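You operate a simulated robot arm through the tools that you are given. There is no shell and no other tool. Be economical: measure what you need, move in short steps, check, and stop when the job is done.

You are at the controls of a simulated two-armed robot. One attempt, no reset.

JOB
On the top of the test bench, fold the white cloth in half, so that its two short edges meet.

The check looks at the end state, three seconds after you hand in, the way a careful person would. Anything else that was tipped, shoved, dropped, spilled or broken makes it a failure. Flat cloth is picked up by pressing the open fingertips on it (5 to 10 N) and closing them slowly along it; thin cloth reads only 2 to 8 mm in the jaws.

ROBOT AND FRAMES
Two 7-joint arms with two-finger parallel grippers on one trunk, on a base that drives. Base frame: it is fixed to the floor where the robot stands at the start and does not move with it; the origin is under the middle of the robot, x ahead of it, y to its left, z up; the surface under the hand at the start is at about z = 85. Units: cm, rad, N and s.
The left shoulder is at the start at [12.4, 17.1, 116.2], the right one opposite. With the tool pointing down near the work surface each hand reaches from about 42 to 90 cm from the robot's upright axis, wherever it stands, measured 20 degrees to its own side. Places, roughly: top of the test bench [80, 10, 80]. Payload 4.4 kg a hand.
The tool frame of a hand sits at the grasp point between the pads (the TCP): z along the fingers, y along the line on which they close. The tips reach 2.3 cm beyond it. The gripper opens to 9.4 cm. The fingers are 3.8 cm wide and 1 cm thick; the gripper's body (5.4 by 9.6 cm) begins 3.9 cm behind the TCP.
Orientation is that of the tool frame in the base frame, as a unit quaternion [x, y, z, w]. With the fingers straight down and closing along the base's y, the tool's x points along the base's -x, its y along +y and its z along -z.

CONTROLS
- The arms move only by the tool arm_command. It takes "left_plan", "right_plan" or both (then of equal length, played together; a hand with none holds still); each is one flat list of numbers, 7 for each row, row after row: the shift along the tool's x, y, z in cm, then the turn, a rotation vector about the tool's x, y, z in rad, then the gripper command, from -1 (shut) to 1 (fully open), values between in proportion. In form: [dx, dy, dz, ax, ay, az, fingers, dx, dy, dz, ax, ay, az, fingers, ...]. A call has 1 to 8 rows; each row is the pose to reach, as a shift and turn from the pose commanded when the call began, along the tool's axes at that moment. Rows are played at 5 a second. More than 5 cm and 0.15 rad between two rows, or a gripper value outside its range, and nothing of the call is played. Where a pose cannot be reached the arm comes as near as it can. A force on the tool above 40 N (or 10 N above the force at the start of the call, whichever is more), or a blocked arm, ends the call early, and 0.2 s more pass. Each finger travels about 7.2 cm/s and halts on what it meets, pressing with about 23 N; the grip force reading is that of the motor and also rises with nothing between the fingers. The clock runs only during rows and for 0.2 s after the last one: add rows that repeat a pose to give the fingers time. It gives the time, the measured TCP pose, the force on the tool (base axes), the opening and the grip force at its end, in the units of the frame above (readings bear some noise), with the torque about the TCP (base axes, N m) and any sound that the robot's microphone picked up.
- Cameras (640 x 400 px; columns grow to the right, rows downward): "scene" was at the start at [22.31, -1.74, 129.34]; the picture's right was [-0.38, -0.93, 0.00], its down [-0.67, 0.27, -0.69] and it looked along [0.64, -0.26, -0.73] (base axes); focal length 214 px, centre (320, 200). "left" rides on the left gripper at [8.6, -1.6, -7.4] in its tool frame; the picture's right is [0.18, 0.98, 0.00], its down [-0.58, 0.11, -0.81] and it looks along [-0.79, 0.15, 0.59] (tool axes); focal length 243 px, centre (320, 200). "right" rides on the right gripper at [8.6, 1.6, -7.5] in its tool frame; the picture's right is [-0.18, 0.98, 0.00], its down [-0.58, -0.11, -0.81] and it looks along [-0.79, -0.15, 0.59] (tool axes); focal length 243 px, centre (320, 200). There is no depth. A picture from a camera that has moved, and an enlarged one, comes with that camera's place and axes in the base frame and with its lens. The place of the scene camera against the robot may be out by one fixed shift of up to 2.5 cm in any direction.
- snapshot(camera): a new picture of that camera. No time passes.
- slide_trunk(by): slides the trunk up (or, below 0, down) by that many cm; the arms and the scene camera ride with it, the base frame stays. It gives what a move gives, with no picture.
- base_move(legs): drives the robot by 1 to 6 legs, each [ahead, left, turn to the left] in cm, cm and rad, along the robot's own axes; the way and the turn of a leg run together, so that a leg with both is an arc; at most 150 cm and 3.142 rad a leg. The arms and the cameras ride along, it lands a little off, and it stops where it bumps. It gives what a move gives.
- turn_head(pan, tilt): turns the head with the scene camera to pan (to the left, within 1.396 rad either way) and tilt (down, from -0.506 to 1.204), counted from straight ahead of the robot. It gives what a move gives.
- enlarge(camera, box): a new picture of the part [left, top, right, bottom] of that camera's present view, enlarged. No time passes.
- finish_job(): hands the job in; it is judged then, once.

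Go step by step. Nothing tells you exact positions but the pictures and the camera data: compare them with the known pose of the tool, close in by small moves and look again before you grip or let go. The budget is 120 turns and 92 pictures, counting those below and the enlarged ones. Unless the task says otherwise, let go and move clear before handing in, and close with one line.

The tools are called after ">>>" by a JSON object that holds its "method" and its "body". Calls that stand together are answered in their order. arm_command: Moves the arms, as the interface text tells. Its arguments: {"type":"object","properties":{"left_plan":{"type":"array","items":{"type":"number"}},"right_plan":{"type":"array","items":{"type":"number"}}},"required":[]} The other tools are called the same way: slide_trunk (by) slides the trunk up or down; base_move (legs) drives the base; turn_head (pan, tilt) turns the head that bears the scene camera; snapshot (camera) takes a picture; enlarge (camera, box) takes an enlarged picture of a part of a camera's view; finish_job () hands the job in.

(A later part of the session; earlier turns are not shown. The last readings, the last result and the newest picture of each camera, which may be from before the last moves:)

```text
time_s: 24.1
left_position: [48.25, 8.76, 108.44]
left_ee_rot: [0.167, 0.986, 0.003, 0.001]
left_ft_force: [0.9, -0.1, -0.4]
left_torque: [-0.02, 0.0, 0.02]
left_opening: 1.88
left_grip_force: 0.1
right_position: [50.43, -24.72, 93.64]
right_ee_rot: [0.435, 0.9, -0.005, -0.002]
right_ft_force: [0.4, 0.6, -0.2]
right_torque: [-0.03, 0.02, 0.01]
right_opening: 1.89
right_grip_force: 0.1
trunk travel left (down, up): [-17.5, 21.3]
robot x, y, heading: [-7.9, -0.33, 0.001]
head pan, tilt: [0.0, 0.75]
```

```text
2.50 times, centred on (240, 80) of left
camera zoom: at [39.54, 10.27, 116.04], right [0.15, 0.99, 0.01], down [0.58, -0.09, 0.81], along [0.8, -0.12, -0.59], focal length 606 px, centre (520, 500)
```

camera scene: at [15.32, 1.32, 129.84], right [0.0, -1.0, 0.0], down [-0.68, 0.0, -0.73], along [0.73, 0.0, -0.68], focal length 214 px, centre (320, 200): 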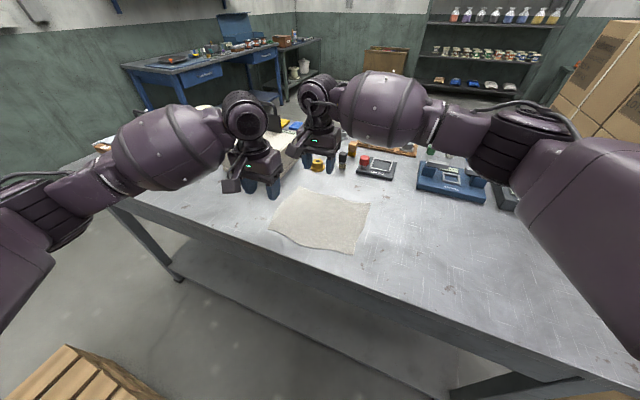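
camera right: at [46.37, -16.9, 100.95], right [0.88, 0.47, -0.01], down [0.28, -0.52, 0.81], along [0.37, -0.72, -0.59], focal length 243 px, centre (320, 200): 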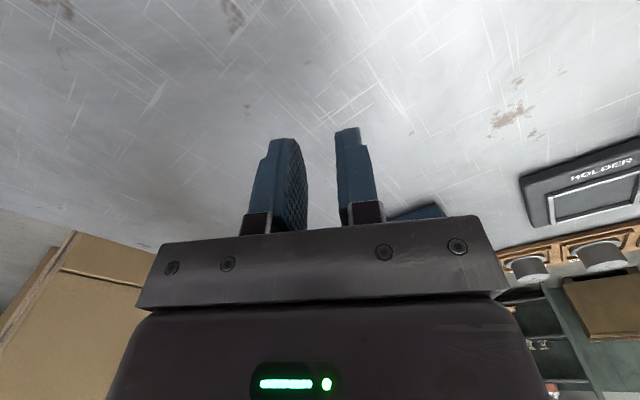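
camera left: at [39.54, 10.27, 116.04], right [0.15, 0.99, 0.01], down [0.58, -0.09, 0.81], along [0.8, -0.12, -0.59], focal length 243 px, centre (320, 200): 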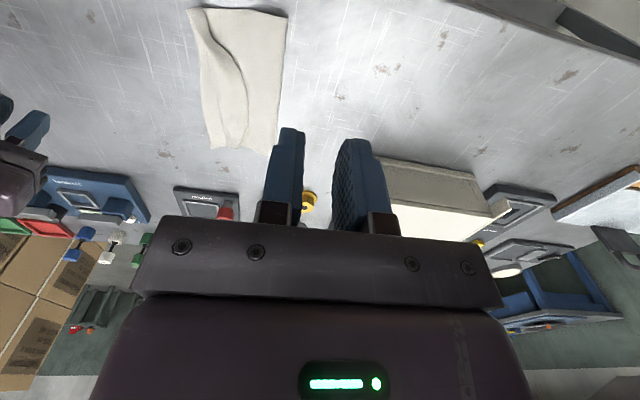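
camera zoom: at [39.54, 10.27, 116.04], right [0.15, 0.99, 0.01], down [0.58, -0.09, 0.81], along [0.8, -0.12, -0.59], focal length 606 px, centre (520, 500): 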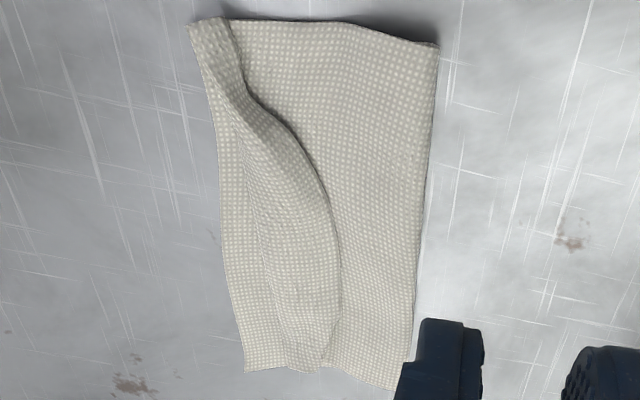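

The upper edge's last 2–4 cm has indeed folded back, with a raised lip at about e=18. I'll take the left hand clear and bring the open right hand, turned to close along the flap, behind the lip to sweep it forward.

>>> {"method": "arm_command", "body": {"left_plan": [0, 2, 0, 0, 0, 0, -0.6, 0, 4, 0, 0, 0, 0, -0.6, 1, 6, 0, 0, 0, 0, -0.6, 2, 8, 0, 0, 0, 0, -0.6, 3, 10, 0, 0, 0, 0, -0.6, 4, 12, 0, 0, 0, 0, -0.6, 4, 14, 0, 0, 0, 0, -0.6, 4, 16, 0, 0, 0, 0, -0.6], "right_plan": [0, 0, -3.4, 0, 0, 0.131, 0, 0, 0, -3.4, 0, 0, 0.262, 0.5, 2, 3.2, -3.4, 0, 0, 0.393, 1, 4, 6.4, -3.4, 0, 0, 0.525, 1, 6.4, 10.2, -3.4, 0, 0, 0.656, 1, 8.8, 14, -3.4, 0, 0, 0.787, 1, 11.2, 17.8, -3.4, 0, 0, 0.918, 1, 13.5, 21.6, -3.4, 0, 0, 1.05, 1]}}

>>> {"method": "snapshot", "body": {"camera": "right"}}

>>> {"method": "snapshot", "body": {"camera": "scene"}}

```text
time_s: 25.9
left_position: [49.58, 25.19, 108.45]
left_ee_rot: [0.167, 0.986, 0.005, 0.001]
left_ft_force: [-0.4, 0.2, -1.0]
left_torque: [-0.04, 0.03, 0.04]
left_opening: 1.87
left_grip_force: 0.0
right_position: [59.04, -0.69, 96.67]
right_ee_rot: [0.829, 0.56, -0.005, 0.001]
right_ft_force: [0.1, 1.2, 0.5]
right_torque: [-0.02, 0.01, 0.0]
right_opening: 9.42
right_grip_force: 0.1
trunk travel left (down, up): [-17.5, 21.3]
robot x, y, heading: [-7.77, 0.07, -0.003]
head pan, tilt: [0.0, 0.75]
```

```text
59 pictures are left
camera right: at [63.7, 6.84, 104.1], right [0.84, -0.54, 0.0], down [-0.31, -0.49, 0.81], along [-0.44, -0.68, -0.58], focal length 243 px, centre (320, 200)
```

right: 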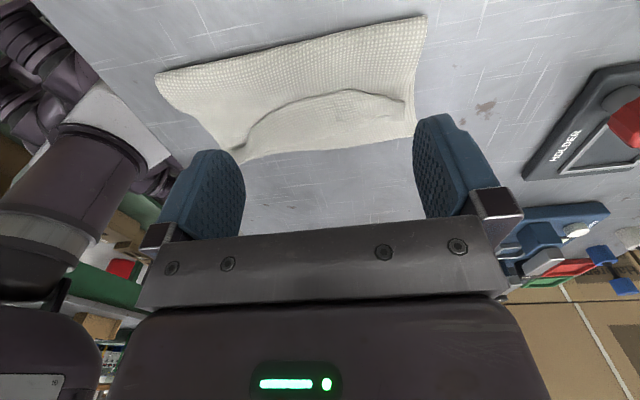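

```text
58 pictures are left
camera scene: at [15.26, 1.37, 129.86], right [0.0, -1.0, 0.0], down [-0.68, 0.0, -0.73], along [0.73, 0.0, -0.68], focal length 214 px, centre (320, 200)
```

scene: 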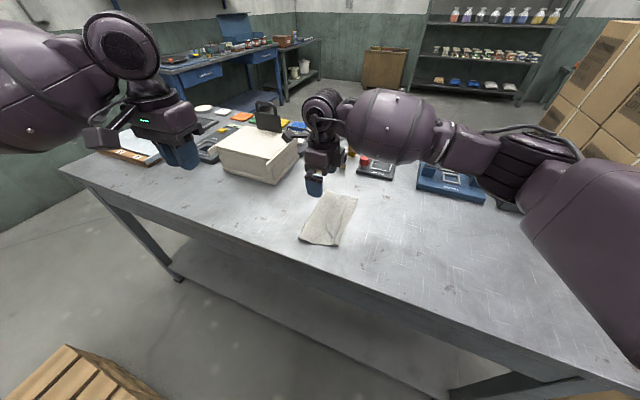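

The lip is clearly visible and the prongs are behind it. I'll lower to just above the upper layer.

>>> {"method": "arm_command", "body": {"right_plan": [0, 0, 2.5, 0, 0, 0, 1, 0, 0, 5, 0, 0, 0, 1, 0, 0, 7, 0, 0, 0, 1, 0, 0, 8.3, 0, 0, 0, 1, 0, 0, 8.9, 0, 0, 0, 1, 0, 0, 8.9, 0, 0, 0, 1]}}

>>> {"method": "snapshot", "body": {"camera": "right"}}

>>> {"method": "enlarge", "body": {"camera": "scene", "box": [270, 160, 390, 260]}}

```text
time_s: 27.3
left_position: [49.57, 25.21, 108.43]
left_ee_rot: [0.167, 0.986, 0.004, 0.001]
left_ft_force: [1.1, -0.5, -0.1]
left_torque: [0.01, 0.0, -0.02]
left_opening: 1.89
left_grip_force: 0.0
right_position: [59.04, -0.74, 88.04]
right_ee_rot: [0.828, 0.561, -0.004, 0.001]
right_ft_force: [0.5, -0.1, -0.2]
right_torque: [-0.01, -0.01, -0.03]
right_opening: 9.42
right_grip_force: 0.1
trunk travel left (down, up): [-17.5, 21.3]
robot x, y, heading: [-7.73, 0.2, -0.0]
head pan, tilt: [0.0, 0.75]
```

```text
57 pictures are left
camera right: at [63.69, 6.66, 95.27], right [0.84, -0.54, 0.0], down [-0.31, -0.49, 0.81], along [-0.44, -0.68, -0.59], focal length 243 px, centre (320, 200)
```

right: 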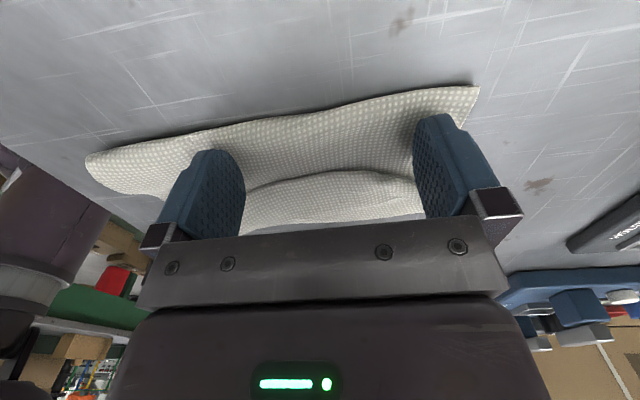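

```text
4.00 times, centred on (330, 210) of scene
camera zoom: at [15.26, 1.23, 129.86], right [0.0, -1.0, 0.0], down [-0.68, 0.0, -0.73], along [0.73, 0.0, -0.68], focal length 858 px, centre (280, 160)
```

zoom: 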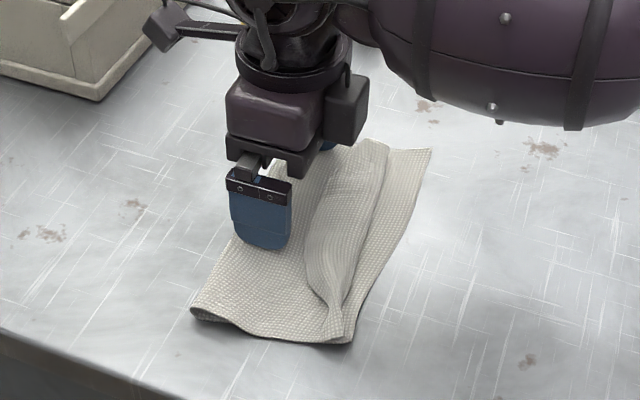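

Both prongs hover behind the lip. I'll drop 3 mm more and sweep forward slowly.

>>> {"method": "arm_command", "body": {"right_plan": [0, 0, 0.3, 0, 0, 0, 1, -0.6, 0, 0.3, 0, 0, 0, 1, -1.2, 0, 0.3, 0, 0, 0, 1, -1.8, 0, 0.3, 0, 0, 0, 1, -2.4, 0, 0.3, 0, 0, 0, 1, -3, 0, 0.3, 0, 0, 0, 1, -3.6, 0, 0.3, 0, 0, 0, 1]}}

>>> {"method": "snapshot", "body": {"camera": "right"}}

>>> {"method": "enlarge", "body": {"camera": "scene", "box": [270, 160, 390, 260]}}

```text
time_s: 28.9
left_position: [49.69, 25.05, 108.5]
left_ee_rot: [0.167, 0.986, 0.004, 0.0]
left_ft_force: [0.1, -0.6, 0.0]
left_torque: [0.05, 0.01, -0.01]
left_opening: 1.88
left_grip_force: 0.1
right_position: [57.64, -4.22, 87.69]
right_ee_rot: [0.828, 0.561, -0.002, 0.001]
right_ft_force: [-0.3, 0.3, 1.0]
right_torque: [0.0, 0.01, -0.02]
right_opening: 9.43
right_grip_force: 0.1
trunk travel left (down, up): [-17.5, 21.3]
robot x, y, heading: [-7.99, 0.13, -0.001]
head pan, tilt: [0.0, 0.75]
```

```text
55 pictures are left
camera right: at [62.39, 3.27, 94.95], right [0.84, -0.54, 0.0], down [-0.31, -0.49, 0.81], along [-0.44, -0.68, -0.58], focal length 243 px, centre (320, 200)
```

right: 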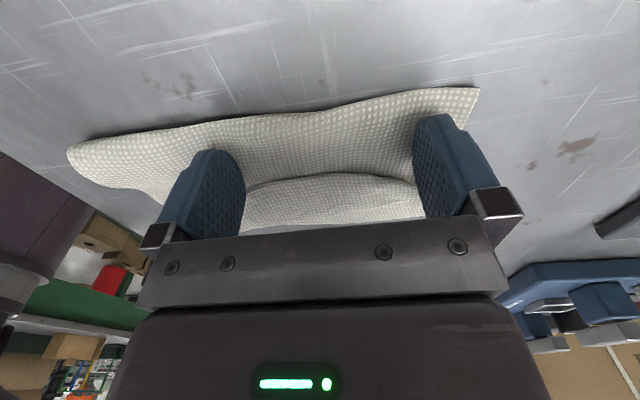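

```text
4.00 times, centred on (330, 210) of scene
camera zoom: at [15.26, 1.21, 129.86], right [0.0, -1.0, 0.0], down [-0.68, 0.0, -0.73], along [0.73, 0.0, -0.68], focal length 858 px, centre (280, 160)
```

zoom: 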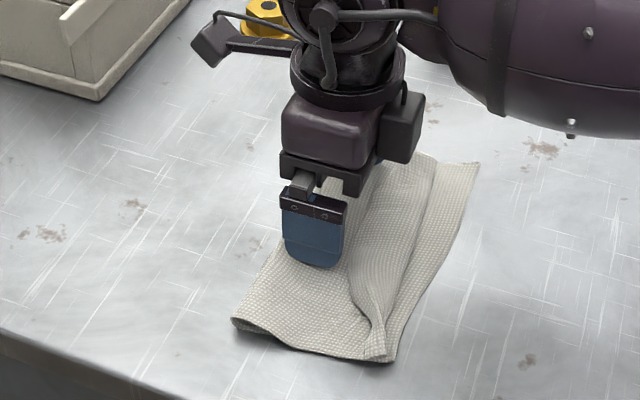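

The whole light cloth slid along instead of the lip turning. I'll hold the fold side down with the left hand while the right sweeps; first placing the hands.

>>> {"method": "arm_command", "body": {"left_plan": [-1.2, -3, 2, 0, 0, 0, -1, -2.4, -6, 4, 0, 0, 0, -1, -3.6, -9, 6, 0, 0, 0, -1, -4.8, -12, 8, 0, 0, 0, -1, -6, -15, 10, 0, 0, 0, -1, -7.2, -18, 12, 0, 0, 0, -1, -8.3, -20.5, 14, 0, 0, 0, -1, -9.25, -22.6, 15.5, 0, 0, 0, -1], "right_plan": [0, 0, -0.6, 0, 0, 0, 1, 0, 1, -0.8, 0, 0, 0, 0.8, 0, 2, -0.8, 0, 0, 0, 0.5, 0, 2, -0.8, 0, 0, 0, 0.5, 0, 2, -0.8, 0, 0, 0, 0.5, 0, 2, -0.8, 0, 0, 0, 0.5, 0, 2, -0.8, 0, 0, 0, 0.5, 0, 2, -0.8, 0, 0, 0, 0.5]}}

>>> {"method": "snapshot", "body": {"camera": "left"}}

>>> {"method": "snapshot", "body": {"camera": "right"}}

>>> {"method": "enlarge", "body": {"camera": "scene", "box": [270, 160, 390, 260]}}

```text
time_s: 30.7
left_position: [51.0, 0.63, 92.73]
left_ee_rot: [0.167, 0.986, 0.005, -0.001]
left_ft_force: [-0.4, 0.2, 0.1]
left_torque: [0.02, 0.01, 0.01]
left_opening: 0.0
left_grip_force: 23.2
right_position: [59.57, -5.08, 88.42]
right_ee_rot: [0.828, 0.561, -0.003, 0.0]
right_ft_force: [0.5, 0.0, 0.5]
right_torque: [-0.01, 0.0, -0.02]
right_opening: 7.07
right_grip_force: 0.1
trunk travel left (down, up): [-17.5, 21.3]
robot x, y, heading: [-7.97, -0.23, -0.003]
head pan, tilt: [0.0, 0.75]
```

```text
53 pictures are left
camera left: at [42.34, 2.11, 100.38], right [0.15, 0.99, 0.01], down [0.58, -0.1, 0.81], along [0.8, -0.11, -0.59], focal length 243 px, centre (320, 200)
```

left: 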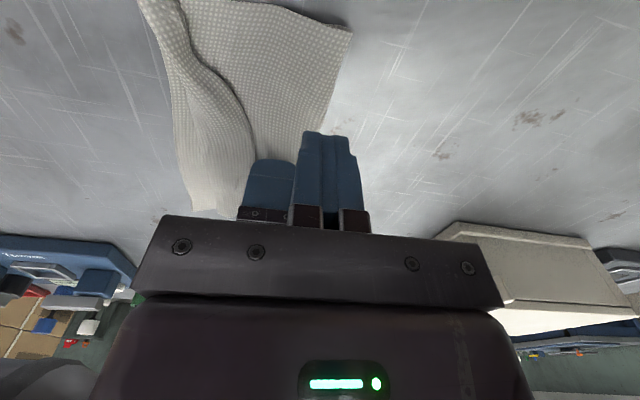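

```text
52 pictures are left
camera right: at [64.35, 2.54, 95.72], right [0.84, -0.54, 0.0], down [-0.31, -0.49, 0.81], along [-0.44, -0.68, -0.58], focal length 243 px, centre (320, 200)
```

right: 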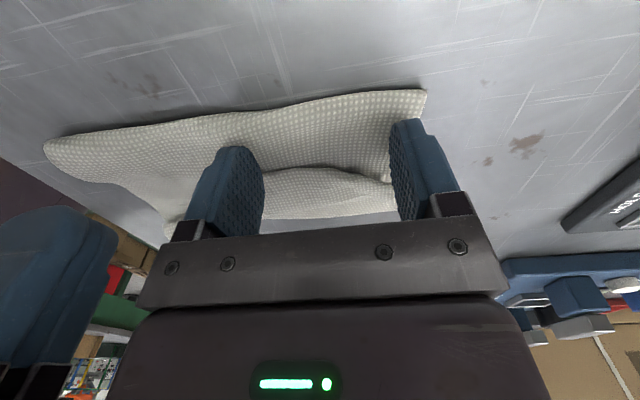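

```text
4.00 times, centred on (330, 210) of scene
camera zoom: at [15.29, 1.19, 129.85], right [0.0, -1.0, 0.0], down [-0.68, 0.0, -0.73], along [0.73, 0.0, -0.68], focal length 858 px, centre (280, 160)
```

zoom: 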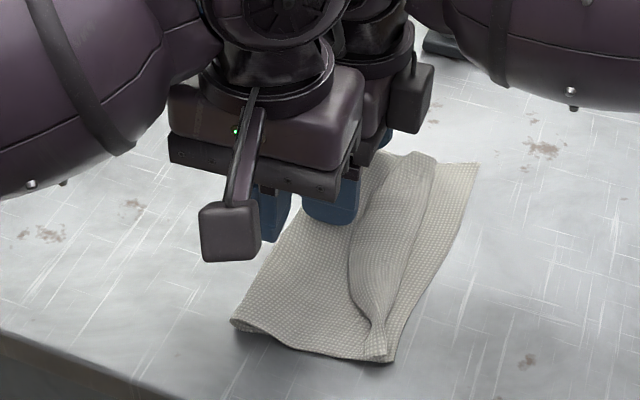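

Left fingers are just inside the fold; I'll shift them 1 cm inboard and lower to press.

>>> {"method": "arm_command", "body": {"left_plan": [0, -1, 1.5, 0, 0, 0, -1, 0, -1, 3, 0, 0, 0, -1, 0, -1, 4.5, 0, 0, 0, -1, 0, -1, 5.0, 0, 0, 0, -1, 0, -1, 5.3, 0, 0, 0, -1, 0, -1, 5.3, 0, 0, 0, -1]}}

```text
time_s: 32.1
left_position: [50.92, -0.13, 87.62]
left_ee_rot: [0.167, 0.986, 0.004, 0.001]
left_ft_force: [1.4, 0.3, 2.0]
left_torque: [0.0, 0.02, 0.0]
left_opening: 0.01
left_grip_force: 23.0
right_position: [59.48, -4.98, 88.52]
right_ee_rot: [0.828, 0.561, -0.004, 0.001]
right_ft_force: [-1.2, -0.6, 0.3]
right_torque: [-0.02, 0.01, 0.03]
right_opening: 7.06
right_grip_force: 0.1
trunk travel left (down, up): [-17.5, 21.3]
robot x, y, heading: [-7.82, -0.2, 0.002]
head pan, tilt: [0.0, 0.75]
```

>>> {"method": "arm_command", "body": {"left_plan": [0, 0, 0.12, 0, 0, 0, -1, 0, 0, 0.2, 0, 0, 0, -1, 0, 0, 0.2, 0, 0, 0, -1, 0, 0, 0.2, 0, 0, 0, -1, 0, 0, 0.2, 0, 0, 0, -1], "right_plan": [0.5, 0, 0, 0, 0, 0, 0.5, 0.5, 0, 0.3, 0, 0, 0, 0.5, 0.5, 0, 0.55, 0, 0, 0, 0.5, 0.5, 0, 0.65, 0, 0, 0, 0.5, 0.5, 0, 0.65, 0, 0, 0, 0.5]}}

>>> {"method": "snapshot", "body": {"camera": "right"}}

```text
time_s: 33.3
left_position: [50.72, -0.03, 87.41]
left_ee_rot: [0.167, 0.986, 0.003, 0.003]
left_ft_force: [2.8, 1.3, 24.2]
left_torque: [0.08, 0.09, -0.02]
left_opening: 0.0
left_grip_force: 23.6
right_position: [59.58, -4.4, 87.88]
right_ee_rot: [0.828, 0.561, -0.003, 0.002]
right_ft_force: [-0.8, 0.5, -0.4]
right_torque: [0.01, 0.0, -0.02]
right_opening: 7.05
right_grip_force: 0.3
trunk travel left (down, up): [-17.5, 21.3]
robot x, y, heading: [-7.53, 0.6, -0.005]
head pan, tilt: [0.0, 0.75]
```

```text
50 pictures are left
camera right: at [64.32, 3.1, 95.21], right [0.84, -0.54, 0.0], down [-0.31, -0.49, 0.81], along [-0.43, -0.68, -0.59], focal length 243 px, centre (320, 200)
```

right: 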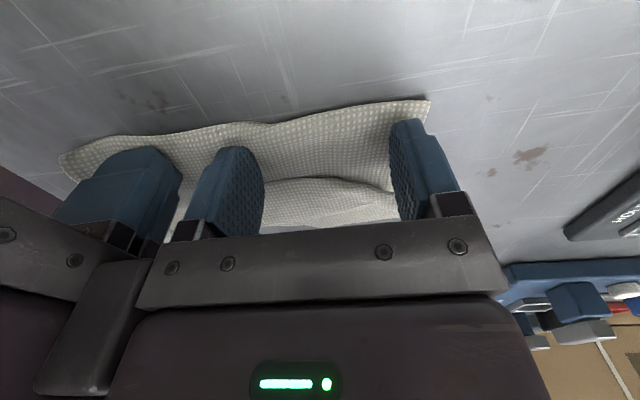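

The left hand holds firmly. Now sweep the right prongs forward.

>>> {"method": "arm_command", "body": {"right_plan": [-0.6, 0, 0.15, 0, 0, 0, 0.5, -1.2, 0, 0.15, 0, 0, 0, 0.5, -1.8, 0, 0.15, 0, 0, 0, 0.5, -2.4, 0, 0.15, 0, 0, 0, 0.5, -3, 0, 0.15, 0, 0, 0, 0.5, -3.6, 0, 0.1, 0, 0, 0, 0.5, -3.6, 0, 0.1, 0, 0, 0, 0.5]}}

>>> {"method": "snapshot", "body": {"camera": "right"}}

>>> {"method": "enlarge", "body": {"camera": "scene", "box": [270, 160, 390, 260]}}

```text
time_s: 34.9
left_position: [50.72, -0.16, 87.54]
left_ee_rot: [0.167, 0.986, 0.004, 0.002]
left_ft_force: [6.3, 0.6, 35.5]
left_torque: [0.06, 0.08, -0.02]
left_opening: 0.0
left_grip_force: 22.1
right_position: [58.21, -7.8, 87.88]
right_ee_rot: [0.828, 0.561, -0.003, 0.002]
right_ft_force: [0.6, 0.5, 0.4]
right_torque: [0.01, 0.04, -0.01]
right_opening: 7.03
right_grip_force: 0.1
trunk travel left (down, up): [-17.5, 21.3]
robot x, y, heading: [-7.48, 0.0, 0.002]
head pan, tilt: [0.0, 0.75]
```

```text
49 pictures are left
camera right: at [62.91, -0.29, 95.17], right [0.84, -0.54, 0.0], down [-0.31, -0.49, 0.81], along [-0.43, -0.68, -0.59], focal length 243 px, centre (320, 200)
```

right: 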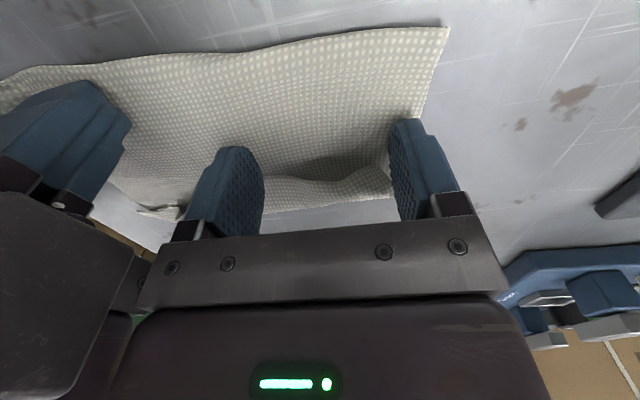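

```text
4.00 times, centred on (330, 210) of scene
camera zoom: at [15.06, 1.24, 129.92], right [0.0, -1.0, 0.0], down [-0.68, 0.0, -0.73], along [0.73, 0.0, -0.68], focal length 858 px, centre (280, 160)
```

zoom: 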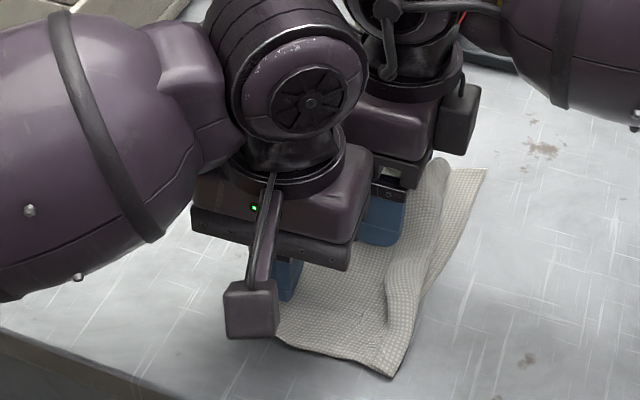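

It's working: the flap is now standing up. I'll ease the left press a bit and continue the sweep.

>>> {"method": "arm_command", "body": {"left_plan": [0, 0, -0.1, 0, 0, 0, -1, 0, 0, -0.1, 0, 0, 0, -1, 0, 0, -0.1, 0, 0, 0, -1, 0, 0, -0.1, 0, 0, 0, -1, 0, 0, -0.1, 0, 0, 0, -1, 0, 0, -0.1, 0, 0, 0, -1], "right_plan": [-0.6, 0, 0, 0, 0, 0, 0.5, -1.2, 0, 0, 0, 0, 0, 0.5, -1.8, 0, -0.1, 0, 0, 0, 0.5, -2.4, 0, -0.1, 0, 0, 0, 0.5, -3, 0, -0.1, 0, 0, 0, 0.5, -3, 0, -0.1, 0, 0, 0, 0.5]}}

>>> {"method": "snapshot", "body": {"camera": "right"}}

>>> {"method": "enlarge", "body": {"camera": "scene", "box": [270, 160, 390, 260]}}

```text
time_s: 36.3
left_position: [50.66, -0.13, 87.41]
left_ee_rot: [0.166, 0.986, 0.004, 0.001]
left_ft_force: [4.3, 0.1, 25.4]
left_torque: [0.05, -0.03, 0.0]
left_opening: 0.01
left_grip_force: 22.8
right_position: [57.14, -10.6, 87.97]
right_ee_rot: [0.828, 0.561, -0.004, 0.001]
right_ft_force: [0.4, 0.3, 0.2]
right_torque: [0.01, -0.02, -0.02]
right_opening: 7.08
right_grip_force: 0.1
trunk travel left (down, up): [-17.5, 21.3]
robot x, y, heading: [-7.67, -0.3, 0.002]
head pan, tilt: [0.0, 0.75]
```

```text
47 pictures are left
camera right: at [61.82, -3.03, 95.28], right [0.84, -0.54, 0.0], down [-0.31, -0.49, 0.81], along [-0.43, -0.68, -0.59], focal length 243 px, centre (320, 200)
```

right: 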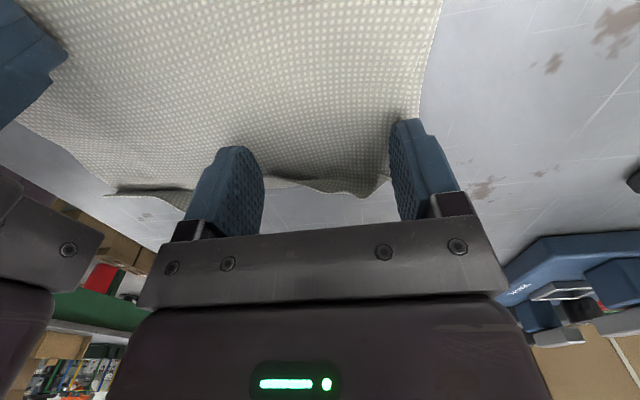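

```text
4.00 times, centred on (330, 210) of scene
camera zoom: at [15.12, 1.23, 129.89], right [0.0, -1.0, 0.0], down [-0.68, 0.0, -0.73], along [0.73, 0.0, -0.68], focal length 858 px, centre (280, 160)
```

zoom: 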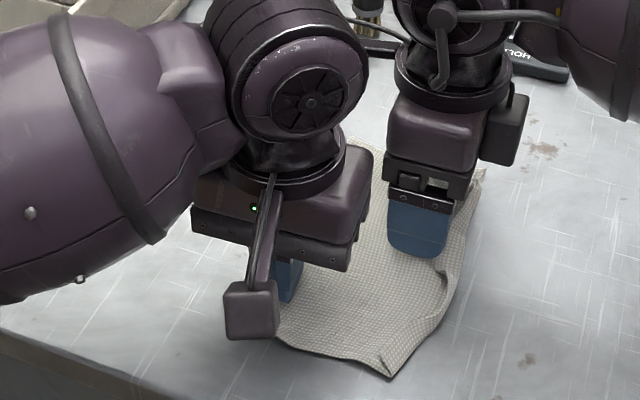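

The flap is nearly over. I'll lift the right hand straight up and look.

>>> {"method": "arm_command", "body": {"right_plan": [-0.8, 0, 0, 0, 0, 0, 0.5, -0.8, 0, -2, 0, 0, 0, 0.5, -0.8, 0, -5, 0, 0, 0, 0.5, -3, 2, -8, 0, 0, 0, 0.5, -5, 4, -10, 0, 0, 0, 0.5, -8, 6, -12, 0, 0, 0, 0.5, -11, 8, -12, 0, 0, 0, 0.5]}}

>>> {"method": "snapshot", "body": {"camera": "right"}}

>>> {"method": "enlarge", "body": {"camera": "scene", "box": [290, 160, 410, 260]}}

```text
time_s: 37.9
left_position: [50.69, -0.12, 87.55]
left_ee_rot: [0.167, 0.986, 0.004, 0.002]
left_ft_force: [2.2, -1.7, 23.9]
left_torque: [-0.02, 0.04, 0.02]
left_opening: 0.02
left_grip_force: 22.9
right_position: [60.77, -23.56, 99.91]
right_ee_rot: [0.828, 0.561, -0.004, 0.001]
right_ft_force: [-0.2, -0.5, 0.2]
right_torque: [-0.04, 0.01, 0.01]
right_opening: 7.04
right_grip_force: 0.1
trunk travel left (down, up): [-17.5, 21.3]
robot x, y, heading: [-8.27, -0.08, 0.005]
head pan, tilt: [0.0, 0.75]
```

```text
45 pictures are left
camera right: at [65.33, -16.09, 107.27], right [0.84, -0.54, 0.0], down [-0.31, -0.49, 0.81], along [-0.43, -0.68, -0.59], focal length 243 px, centre (320, 200)
```

right: 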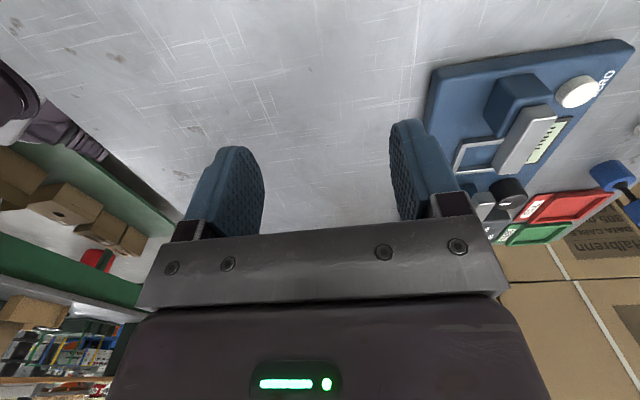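

```text
4.00 times, centred on (350, 210) of scene
camera zoom: at [15.11, 1.22, 129.89], right [0.0, -1.0, 0.0], down [-0.68, 0.0, -0.73], along [0.73, 0.0, -0.68], focal length 858 px, centre (200, 160)
```

zoom: 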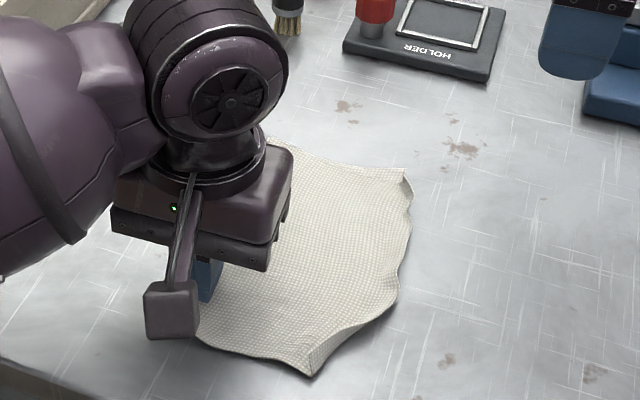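

The flap has turned over. I'll lift the left hand off and look at the whole.

>>> {"method": "arm_command", "body": {"left_plan": [0, 0, -2, 0, 0, 0, -1, 0, 0, -5, 0, 0, 0, -1, 0, 0, -9, 0, 0, 0, -1, 0, 3, -13, 0, 0, 0, -1, 0, 7, -15, 0, 0, 0, -1, 0, 11, -16, 0, 0, 0, -1, 0, 15, -16, 0, 0, 0, -1, 0, 19, -16, 0, 0, 0, -1], "right_plan": [0, 0, 0, 0, 0, 0, 0.5, -1, -1.5, 0, 0, 0, 0, 0.5, -2, -3, 0, 0, 0, 0, 0.5, -3, -4.5, 0, 0, 0, 0, 0.5, -4, -6, 0, 0, 0, 0, 0.5, -5, -7, 0, 0, 0, 0, 0.5, -5, -7, 0, 0, 0, 0, 0.5, -5, -7, 0, 0, 0, 0, 0.5]}}

>>> {"method": "enlarge", "body": {"camera": "scene", "box": [270, 160, 390, 260]}}

>>> {"method": "snapshot", "body": {"camera": "left"}}

```text
time_s: 39.7
left_position: [56.73, 17.88, 103.63]
left_ee_rot: [0.167, 0.986, 0.004, 0.001]
left_ft_force: [0.0, 0.4, 0.3]
left_torque: [0.0, 0.01, 0.0]
left_opening: 0.01
left_grip_force: 22.6
right_position: [52.18, -25.58, 99.91]
right_ee_rot: [0.828, 0.561, -0.004, 0.002]
right_ft_force: [-0.1, 0.3, 0.8]
right_torque: [-0.01, 0.01, -0.01]
right_opening: 7.05
right_grip_force: 0.0
trunk travel left (down, up): [-17.5, 21.3]
robot x, y, heading: [-7.34, 0.06, 0.0]
head pan, tilt: [0.0, 0.75]
```

```text
4.00 times, centred on (330, 210) of scene
camera zoom: at [15.24, 1.29, 129.87], right [0.0, -1.0, 0.0], down [-0.68, 0.0, -0.73], along [0.73, 0.0, -0.68], focal length 858 px, centre (280, 160)
```

zoom: 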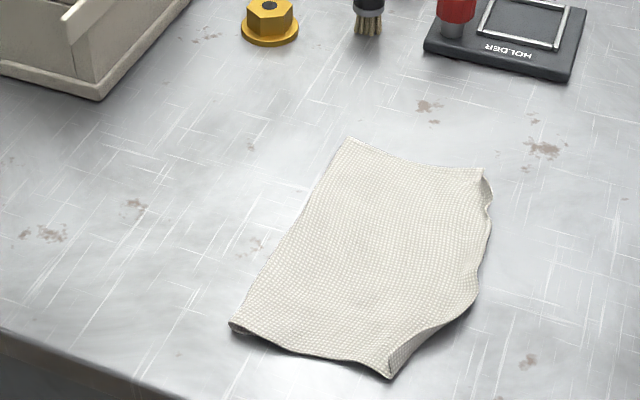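

```text
42 pictures are left
camera left: at [48.11, 19.29, 111.19], right [0.15, 0.99, 0.01], down [0.58, -0.09, 0.81], along [0.8, -0.12, -0.59], focal length 243 px, centre (320, 200)
```

left: 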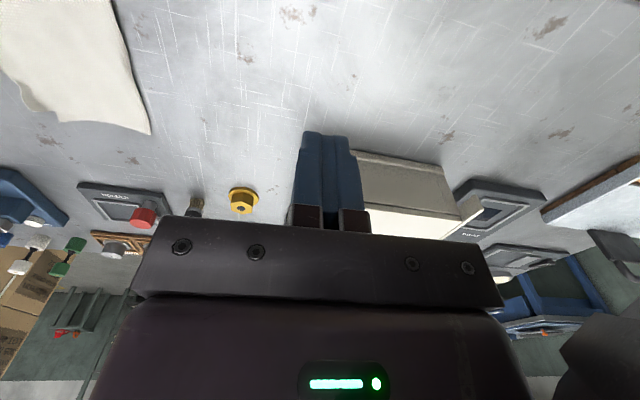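

Much better: it's now a flat half fold. I'll zoom in on the meeting edges at right to see the overlap.

>>> {"method": "enlarge", "body": {"camera": "scene", "box": [330, 195, 390, 260]}}

>>> {"method": "enlarge", "body": {"camera": "scene", "box": [310, 190, 380, 235]}}

```text
6.15 times, centred on (360, 228) of scene
camera zoom: at [15.24, 1.29, 129.87], right [0.0, -1.0, 0.0], down [-0.68, 0.0, -0.73], along [0.73, 0.0, -0.68], focal length 1320 px, centre (74, 31)
```

zoom: 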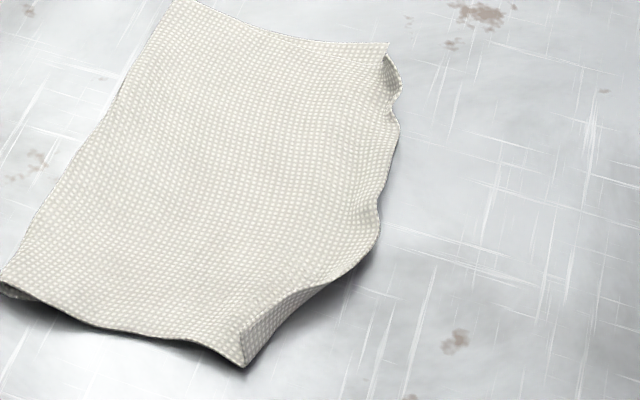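

```text
8.89 times, centred on (345, 212) of scene
camera zoom: at [15.24, 1.29, 129.87], right [0.0, -1.0, 0.0], down [-0.68, 0.0, -0.73], along [0.73, 0.0, -0.68], focal length 1906 px, centre (98, 89)
```

zoom: 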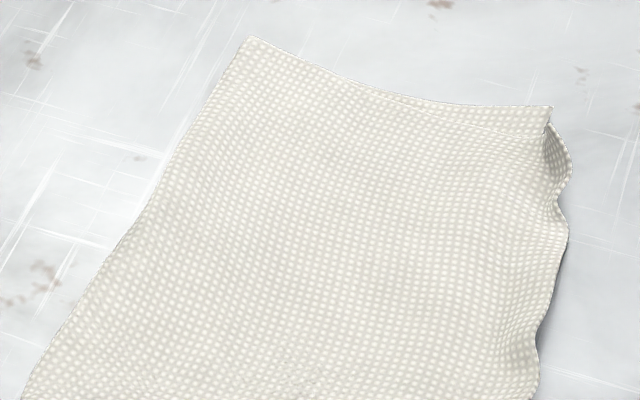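

The upper edge seems to overhang the lower one somewhat in the middle, with small curls at the corners. I'll bring the left hand camera over it for a better view.

>>> {"method": "arm_command", "body": {"left_plan": [1.6, -3.7, -0.9, 0, 0, 0, -1, 3.2, -7.4, -1.8, 0, 0, 0, -1, 4.8, -11.1, -2.7, 0, 0, 0, -1, 6.4, -14.8, -3.6, 0, 0, 0, -1, 8, -18.6, -4.5, 0, 0, 0, -1, 8, -18.6, -4.5, 0, 0, 0, -1]}}

>>> {"method": "enlarge", "body": {"camera": "left", "box": [200, 0, 380, 130]}}

>>> {"method": "enlarge", "body": {"camera": "right", "box": [0, 0, 320, 200]}}

```text
time_s: 41.1
left_position: [43.13, 2.82, 107.92]
left_ee_rot: [0.166, 0.986, 0.005, 0.001]
left_ft_force: [0.5, -0.2, -0.4]
left_torque: [0.01, 0.03, 0.03]
left_opening: 0.01
left_grip_force: 22.9
right_position: [52.38, -25.63, 99.99]
right_ee_rot: [0.828, 0.56, -0.004, 0.001]
right_ft_force: [-0.7, 0.4, 0.0]
right_torque: [0.0, -0.01, -0.03]
right_opening: 7.04
right_grip_force: 0.0
trunk travel left (down, up): [-17.5, 21.3]
robot x, y, heading: [-7.74, -0.01, -0.002]
head pan, tilt: [0.0, 0.75]
```

```text
3.08 times, centred on (290, 65) of left
camera zoom: at [34.43, 4.13, 115.52], right [0.15, 0.99, 0.01], down [0.58, -0.1, 0.81], along [0.8, -0.12, -0.59], focal length 746 px, centre (412, 615)
```

zoom: 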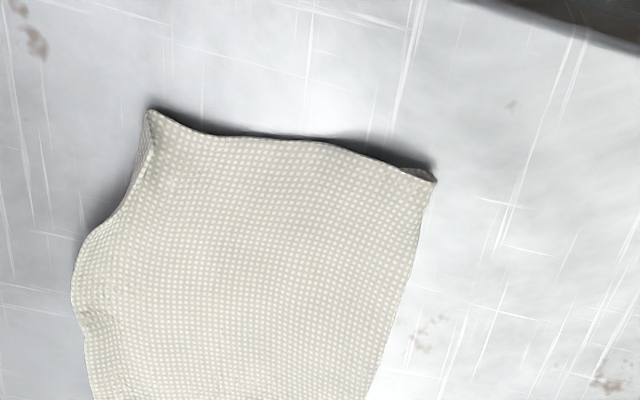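

```text
2.00 times, centred on (160, 100) of right
camera zoom: at [57.05, -18.08, 107.21], right [0.84, -0.54, 0.0], down [-0.31, -0.49, 0.81], along [-0.44, -0.68, -0.58], focal length 485 px, centre (640, 400)
```

zoom: 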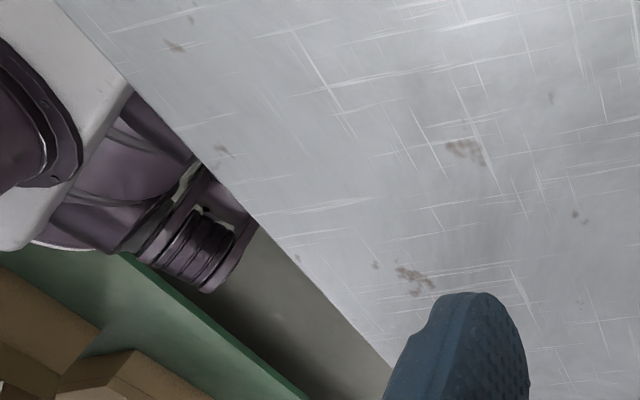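

The corners meet, but the middle of the upper edge overhangs by maybe 1.5–2 cm. To judge it properly I'll turn the right hand so its camera looks at this edge from the right side.

>>> {"method": "arm_command", "body": {"right_plan": [0, 0, 0, 0, 0, -0.145, 0, 0, 0, 0, 0, 0, -0.29, -0.5, 0, 0, 0, 0, 0, -0.435, -1, 0, 0, 0, 0, 0, -0.58, -1, 0, 0, 0, 0, 0, -0.725, -1, 0, 0, 0, 0, 0, -0.87, -1, 0, 0, 0, 0, 0, -1.015, -1, 0, 0, 0, 0, 0, -1.16, -1], "left_plan": [0, 3, 0, 0, 0, 0, -1, 0, 6, 0, 0, 0, 0, -1, 0, 9, 0, 0, 0, 0, -1, 0, 12, 0, 0, 0, 0, -1, 0, 15, 0, 0, 0, 0, -1, 0, 15, 0, 0, 0, 0, -1, 0, 15, 0, 0, 0, 0, -1, 0, 15, 0, 0, 0, 0, -1]}}

>>> {"method": "arm_command", "body": {"right_plan": [0, 0, 0, 0, 0, -0.145, -1, 0, 0, 0, 0, 0, -0.29, -1, 0, 0, 0, 0, 0, -0.435, -1, 0, 0, 0, 0, 0, -0.58, -1, 0, 0, 0, 0, 0, -0.725, -1, 0, 0, 0, 0, 0, -0.87, -1, 0, 0, 0, 0, 0, -1.015, -1, 0, 0, 0, 0, 0, -1.16, -1]}}

>>> {"method": "arm_command", "body": {"right_plan": [0, 0, 0, 0, 0, -0.14, -1, 0, 0, 0, 0, 0, -0.28, -1, 0, 0, 0, 0, 0, -0.42, -1, 0, 0, 0, 0, 0, -0.56, -1, 0, 0, 0, 0, 0, -0.7, -1, 0, 0, 0, 0, 0, -0.82, -1]}}

>>> {"method": "snapshot", "body": {"camera": "right"}}

```text
time_s: 42.9
left_position: [47.99, 16.9, 108.05]
left_ee_rot: [0.166, 0.986, 0.004, 0.001]
left_ft_force: [-0.3, -0.5, 0.1]
left_torque: [0.01, 0.01, 0.0]
left_opening: 0.02
left_grip_force: 23.3
right_position: [52.35, -25.7, 99.89]
right_ee_rot: [0.384, 0.923, -0.005, -0.002]
right_ft_force: [0.3, 0.7, -0.3]
right_torque: [0.0, -0.01, -0.01]
right_opening: 0.03
right_grip_force: 22.5
trunk travel left (down, up): [-17.5, 21.3]
robot x, y, heading: [-7.91, 0.08, 0.002]
head pan, tilt: [0.0, 0.75]
```

```text
time_s: 44.7
left_position: [48.0, 16.75, 107.98]
left_ee_rot: [0.167, 0.986, 0.004, 0.001]
left_ft_force: [-0.3, 0.1, 1.0]
left_torque: [-0.03, 0.03, -0.01]
left_opening: 0.03
left_grip_force: 23.0
right_position: [52.26, -25.63, 99.96]
right_ee_rot: [-0.184, 0.983, -0.002, -0.003]
right_ft_force: [0.2, 0.9, -0.3]
right_torque: [-0.01, -0.03, -0.02]
right_opening: 0.0
right_grip_force: 22.9
trunk travel left (down, up): [-17.5, 21.3]
robot x, y, heading: [-8.13, -0.01, 0.003]
head pan, tilt: [0.0, 0.75]
```

```text
time_s: 46.1
left_position: [47.99, 17.11, 108.13]
left_ee_rot: [0.167, 0.986, 0.003, 0.002]
left_ft_force: [0.1, 1.2, 1.3]
left_torque: [-0.11, 0.0, -0.03]
left_opening: 0.02
left_grip_force: 23.1
right_position: [47.52, -21.53, 100.0]
right_ee_rot: [-0.521, 0.853, -0.039, 0.01]
right_ft_force: [-1.0, -1.4, -3.1]
right_torque: [0.06, -0.09, 0.04]
right_opening: 0.01
right_grip_force: 22.8
right hand out of reach, approached as far as the arm can: row 4, 5, 6
trunk travel left (down, up): [-17.5, 21.3]
robot x, y, heading: [-7.8, -0.26, -0.0]
head pan, tilt: [0.0, 0.75]
```

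```text
37 pictures are left
camera right: at [41.64, -28.28, 107.47], right [-0.79, 0.61, -0.08], down [0.31, 0.51, 0.8], along [0.53, 0.6, -0.6], focal length 243 px, centre (320, 200)
```

right: 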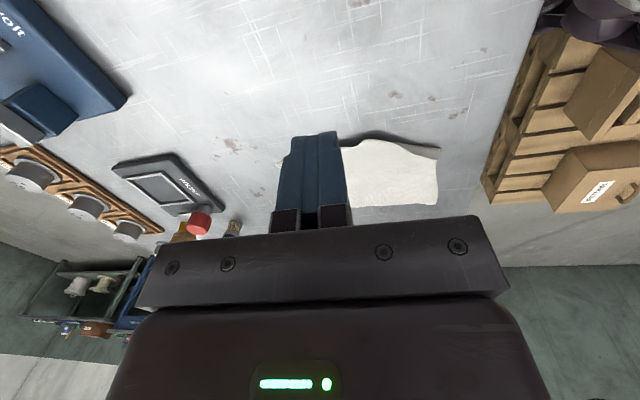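

>>> {"method": "enlarge", "body": {"camera": "right", "box": [330, 120, 450, 215]}}

```text
4.21 times, centred on (390, 168) of right
camera zoom: at [41.64, -28.28, 107.47], right [-0.79, 0.61, -0.08], down [0.31, 0.51, 0.8], along [0.53, 0.6, -0.6], focal length 1022 px, centre (25, 337)
```

zoom: 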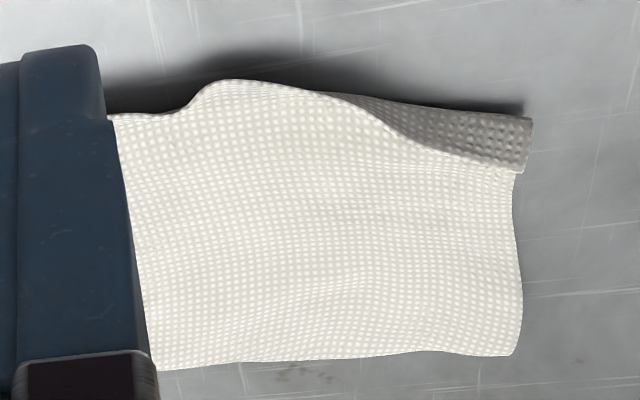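

The upper edge overhangs the lower by up to 3 cm in the middle (the corners are near), so the upper layer should go back a little toward the fold. I'll clear the right hand and bring the left fingers over the middle of the upper layer to press lightly and slide it back.

>>> {"method": "arm_command", "body": {"left_plan": [-1.6, -2.63, 1.9, 0, 0, 0, -1, -3.2, -5.26, 3.8, 0, 0, 0, -1, -4.8, -7.9, 5.7, 0, 0, 0, -1, -6.4, -10.5, 7.6, 0, 0, 0, -1, -8, -13.1, 9.5, 0, 0, 0, -1, -9.6, -15.8, 11.4, 0, 0, 0, -1, -11.2, -18.4, 13.3, 0, 0, 0, -1, -12.8, -21, 15, 0, 0, 0, -1], "right_plan": [1.5, -0.8, -0.3, 0, 0, 0.14, -1, 3, -1.6, -0.6, 0, 0, 0.28, -1, 4.5, -2.3, -1, 0, 0, 0.42, -1, 6, -3, -1.5, 0, 0, 0.56, -1, 7.5, -3.7, -2, 0, 0, 0.7, -1, 8, -4, -2, 0, 0, 0.84, -1, 8, -4, -2, 0, 0, 0.98, -1, 8, -4, -2, 0, 0, 1.1, -1]}}

>>> {"method": "snapshot", "body": {"camera": "left"}}

>>> {"method": "enlarge", "body": {"camera": "scene", "box": [270, 160, 430, 270]}}

```text
time_s: 47.9
left_position: [53.59, -7.2, 92.56]
left_ee_rot: [0.166, 0.986, 0.005, 0.0]
left_ft_force: [0.4, -1.0, 0.5]
left_torque: [0.0, 0.03, 0.04]
left_opening: 0.0
left_grip_force: 23.2
right_position: [47.25, -31.17, 101.95]
right_ee_rot: [0.004, 0.999, -0.032, 0.023]
right_ft_force: [0.3, 0.1, 0.5]
right_torque: [0.01, 0.0, 0.01]
right_opening: 0.01
right_grip_force: 22.8
trunk travel left (down, up): [-17.5, 21.3]
robot x, y, heading: [-8.08, 0.26, -0.003]
head pan, tilt: [0.0, 0.75]
```

```text
35 pictures are left
camera left: at [44.96, -5.86, 100.24], right [0.15, 0.99, 0.01], down [0.58, -0.1, 0.81], along [0.8, -0.12, -0.59], focal length 243 px, centre (320, 200)
```

left: 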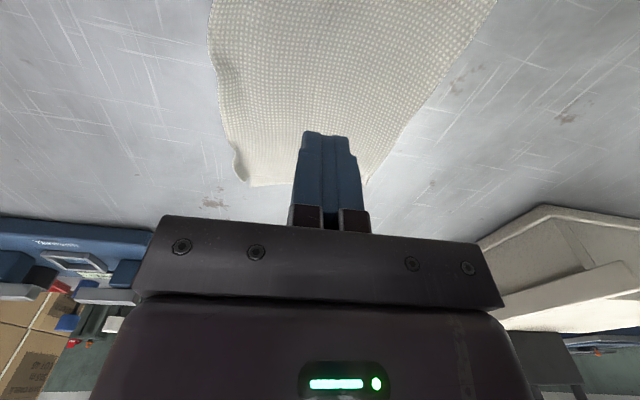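

```text
3.64 times, centred on (350, 215) of scene
camera zoom: at [15.3, 1.15, 129.84], right [0.0, -1.0, 0.0], down [-0.68, 0.0, -0.73], along [0.73, 0.0, -0.68], focal length 780 px, centre (211, 146)
```

zoom: 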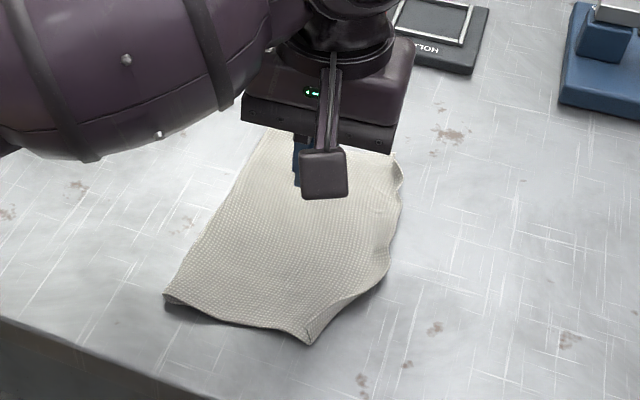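

>>> {"method": "arm_command", "body": {"left_plan": [0, 0, 2, 0, 0, 0, -1, 0, 0, 4, 0, 0, 0, -1, 0, 0, 4.7, 0, 0, 0, -1, 0, 0, 4.95, 0, 0, 0, -1, 0, 0, 4.95, 0, 0, 0, -1]}}

```text
time_s: 49.1
left_position: [53.34, -6.99, 87.75]
left_ee_rot: [0.167, 0.986, 0.005, 0.0]
left_ft_force: [0.3, -0.3, 0.7]
left_torque: [-0.03, 0.0, 0.01]
left_opening: 0.0
left_grip_force: 23.3
right_position: [47.3, -31.05, 102.04]
right_ee_rot: [0.002, 0.999, -0.032, 0.025]
right_ft_force: [-0.5, -0.5, -0.5]
right_torque: [0.04, -0.02, -0.01]
right_opening: 0.03
right_grip_force: 23.5
trunk travel left (down, up): [-17.5, 21.3]
robot x, y, heading: [-7.89, 0.32, -0.001]
head pan, tilt: [0.0, 0.75]
```

>>> {"method": "arm_command", "body": {"left_plan": [0, 0, 0.12, 0, 0, 0, -1, 0, 0, 0.18, 0, 0, 0, -1, 0, 0.4, 0.18, 0, 0, 0, -1, 0, 0.8, 0.18, 0, 0, 0, -1, 0, 1.2, 0.18, 0, 0, 0, -1, 0, 1.6, 0.18, 0, 0, 0, -1, 0, 2, 0.18, 0, 0, 0, -1, 0, 2, 0.18, 0, 0, 0, -1]}}

>>> {"method": "enlarge", "body": {"camera": "scene", "box": [270, 160, 430, 270]}}

>>> {"method": "snapshot", "body": {"camera": "left"}}

```text
time_s: 50.9
left_position: [54.07, -5.06, 87.59]
left_ee_rot: [0.167, 0.986, 0.005, 0.001]
left_ft_force: [0.5, -0.1, 0.0]
left_torque: [0.03, 0.02, 0.04]
left_opening: 0.0
left_grip_force: 23.3
right_position: [47.2, -31.14, 102.01]
right_ee_rot: [0.003, 0.999, -0.032, 0.024]
right_ft_force: [0.1, -0.2, -0.7]
right_torque: [0.0, -0.02, 0.03]
right_opening: 0.01
right_grip_force: 23.6
trunk travel left (down, up): [-17.5, 21.3]
robot x, y, heading: [-8.13, 0.24, -0.003]
head pan, tilt: [0.0, 0.75]
```

```text
3.64 times, centred on (350, 215) of scene
camera zoom: at [15.26, 1.23, 129.86], right [0.0, -1.0, 0.0], down [-0.68, 0.0, -0.73], along [0.73, 0.0, -0.68], focal length 780 px, centre (211, 146)
```

zoom: 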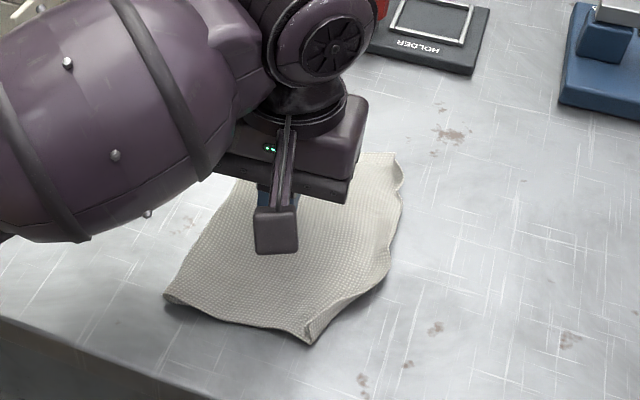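

```text
32 pictures are left
camera left: at [45.39, -3.69, 95.34], right [0.15, 0.99, 0.01], down [0.58, -0.1, 0.81], along [0.8, -0.12, -0.59], focal length 243 px, centre (320, 200)
```

left: 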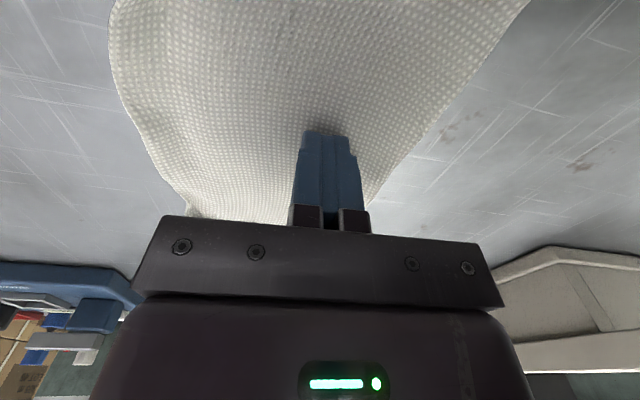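

There was no real contact that time. I'll go back, press a bit lower, and drag again.

>>> {"method": "arm_command", "body": {"left_plan": [0, -1, -0.5, 0, 0, 0, -1, 0, -3, -0.5, 0, 0, 0, -1, 0, -3, 0.05, 0, 0, 0, -1, 0, -3, 0.15, 0, 0, 0, -1, 0, -3, 0.15, 0, 0, 0, -1]}}

```text
time_s: 52.1
left_position: [52.95, -8.03, 87.47]
left_ee_rot: [0.167, 0.986, 0.005, 0.001]
left_ft_force: [0.8, -0.6, 1.3]
left_torque: [0.0, 0.03, 0.01]
left_opening: 0.0
left_grip_force: 22.8
right_position: [47.31, -31.17, 102.15]
right_ee_rot: [0.003, 0.999, -0.032, 0.023]
right_ft_force: [0.4, 0.3, 0.7]
right_torque: [0.0, -0.04, 0.03]
right_opening: 0.01
right_grip_force: 22.8
trunk travel left (down, up): [-17.5, 21.3]
robot x, y, heading: [-8.28, -0.1, 0.004]
head pan, tilt: [0.0, 0.75]
```

>>> {"method": "arm_command", "body": {"left_plan": [0, 0, 0.04, 0, 0, 0, -1, 0, 0.4, 0.06, 0, 0, 0, -1, 0, 0.8, 0.06, 0, 0, 0, -1, 0, 1.2, 0.06, 0, 0, 0, -1, 0, 1.6, 0.06, 0, 0, 0, -1, 0, 2, 0.06, 0, 0, 0, -1, 0, 2.4, 0.06, 0, 0, 0, -1]}}

>>> {"method": "enlarge", "body": {"camera": "scene", "box": [270, 160, 430, 270]}}

>>> {"method": "snapshot", "body": {"camera": "left"}}

```text
time_s: 53.7
left_position: [53.78, -5.7, 87.56]
left_ee_rot: [0.166, 0.986, 0.004, 0.001]
left_ft_force: [-0.4, -1.4, 4.3]
left_torque: [-0.02, 0.0, 0.0]
left_opening: 0.03
left_grip_force: 23.0
right_position: [47.16, -31.09, 102.01]
right_ee_rot: [0.003, 0.999, -0.033, 0.023]
right_ft_force: [-0.1, -0.1, 0.4]
right_torque: [0.02, 0.03, 0.02]
right_opening: 0.0
right_grip_force: 23.4
trunk travel left (down, up): [-17.5, 21.3]
robot x, y, heading: [-8.01, -0.0, -0.004]
head pan, tilt: [0.0, 0.75]
```

```text
3.64 times, centred on (350, 215) of scene
camera zoom: at [15.23, 1.23, 129.87], right [0.0, -1.0, 0.0], down [-0.68, 0.0, -0.73], along [0.73, 0.0, -0.68], focal length 780 px, centre (211, 146)
```

zoom: 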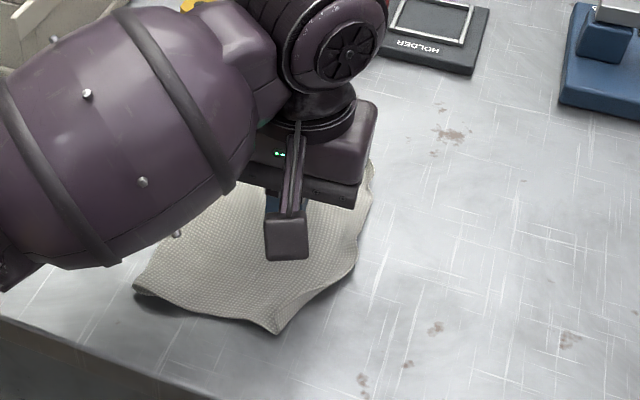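

```text
30 pictures are left
camera left: at [45.12, -4.27, 95.13], right [0.15, 0.99, 0.01], down [0.58, -0.1, 0.81], along [0.8, -0.12, -0.59], focal length 243 px, centre (320, 200)
```

left: 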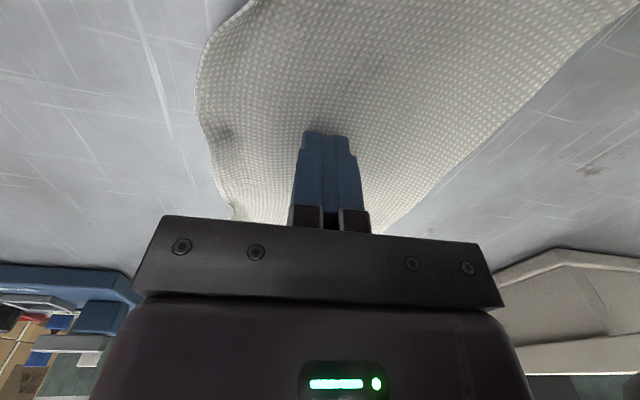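

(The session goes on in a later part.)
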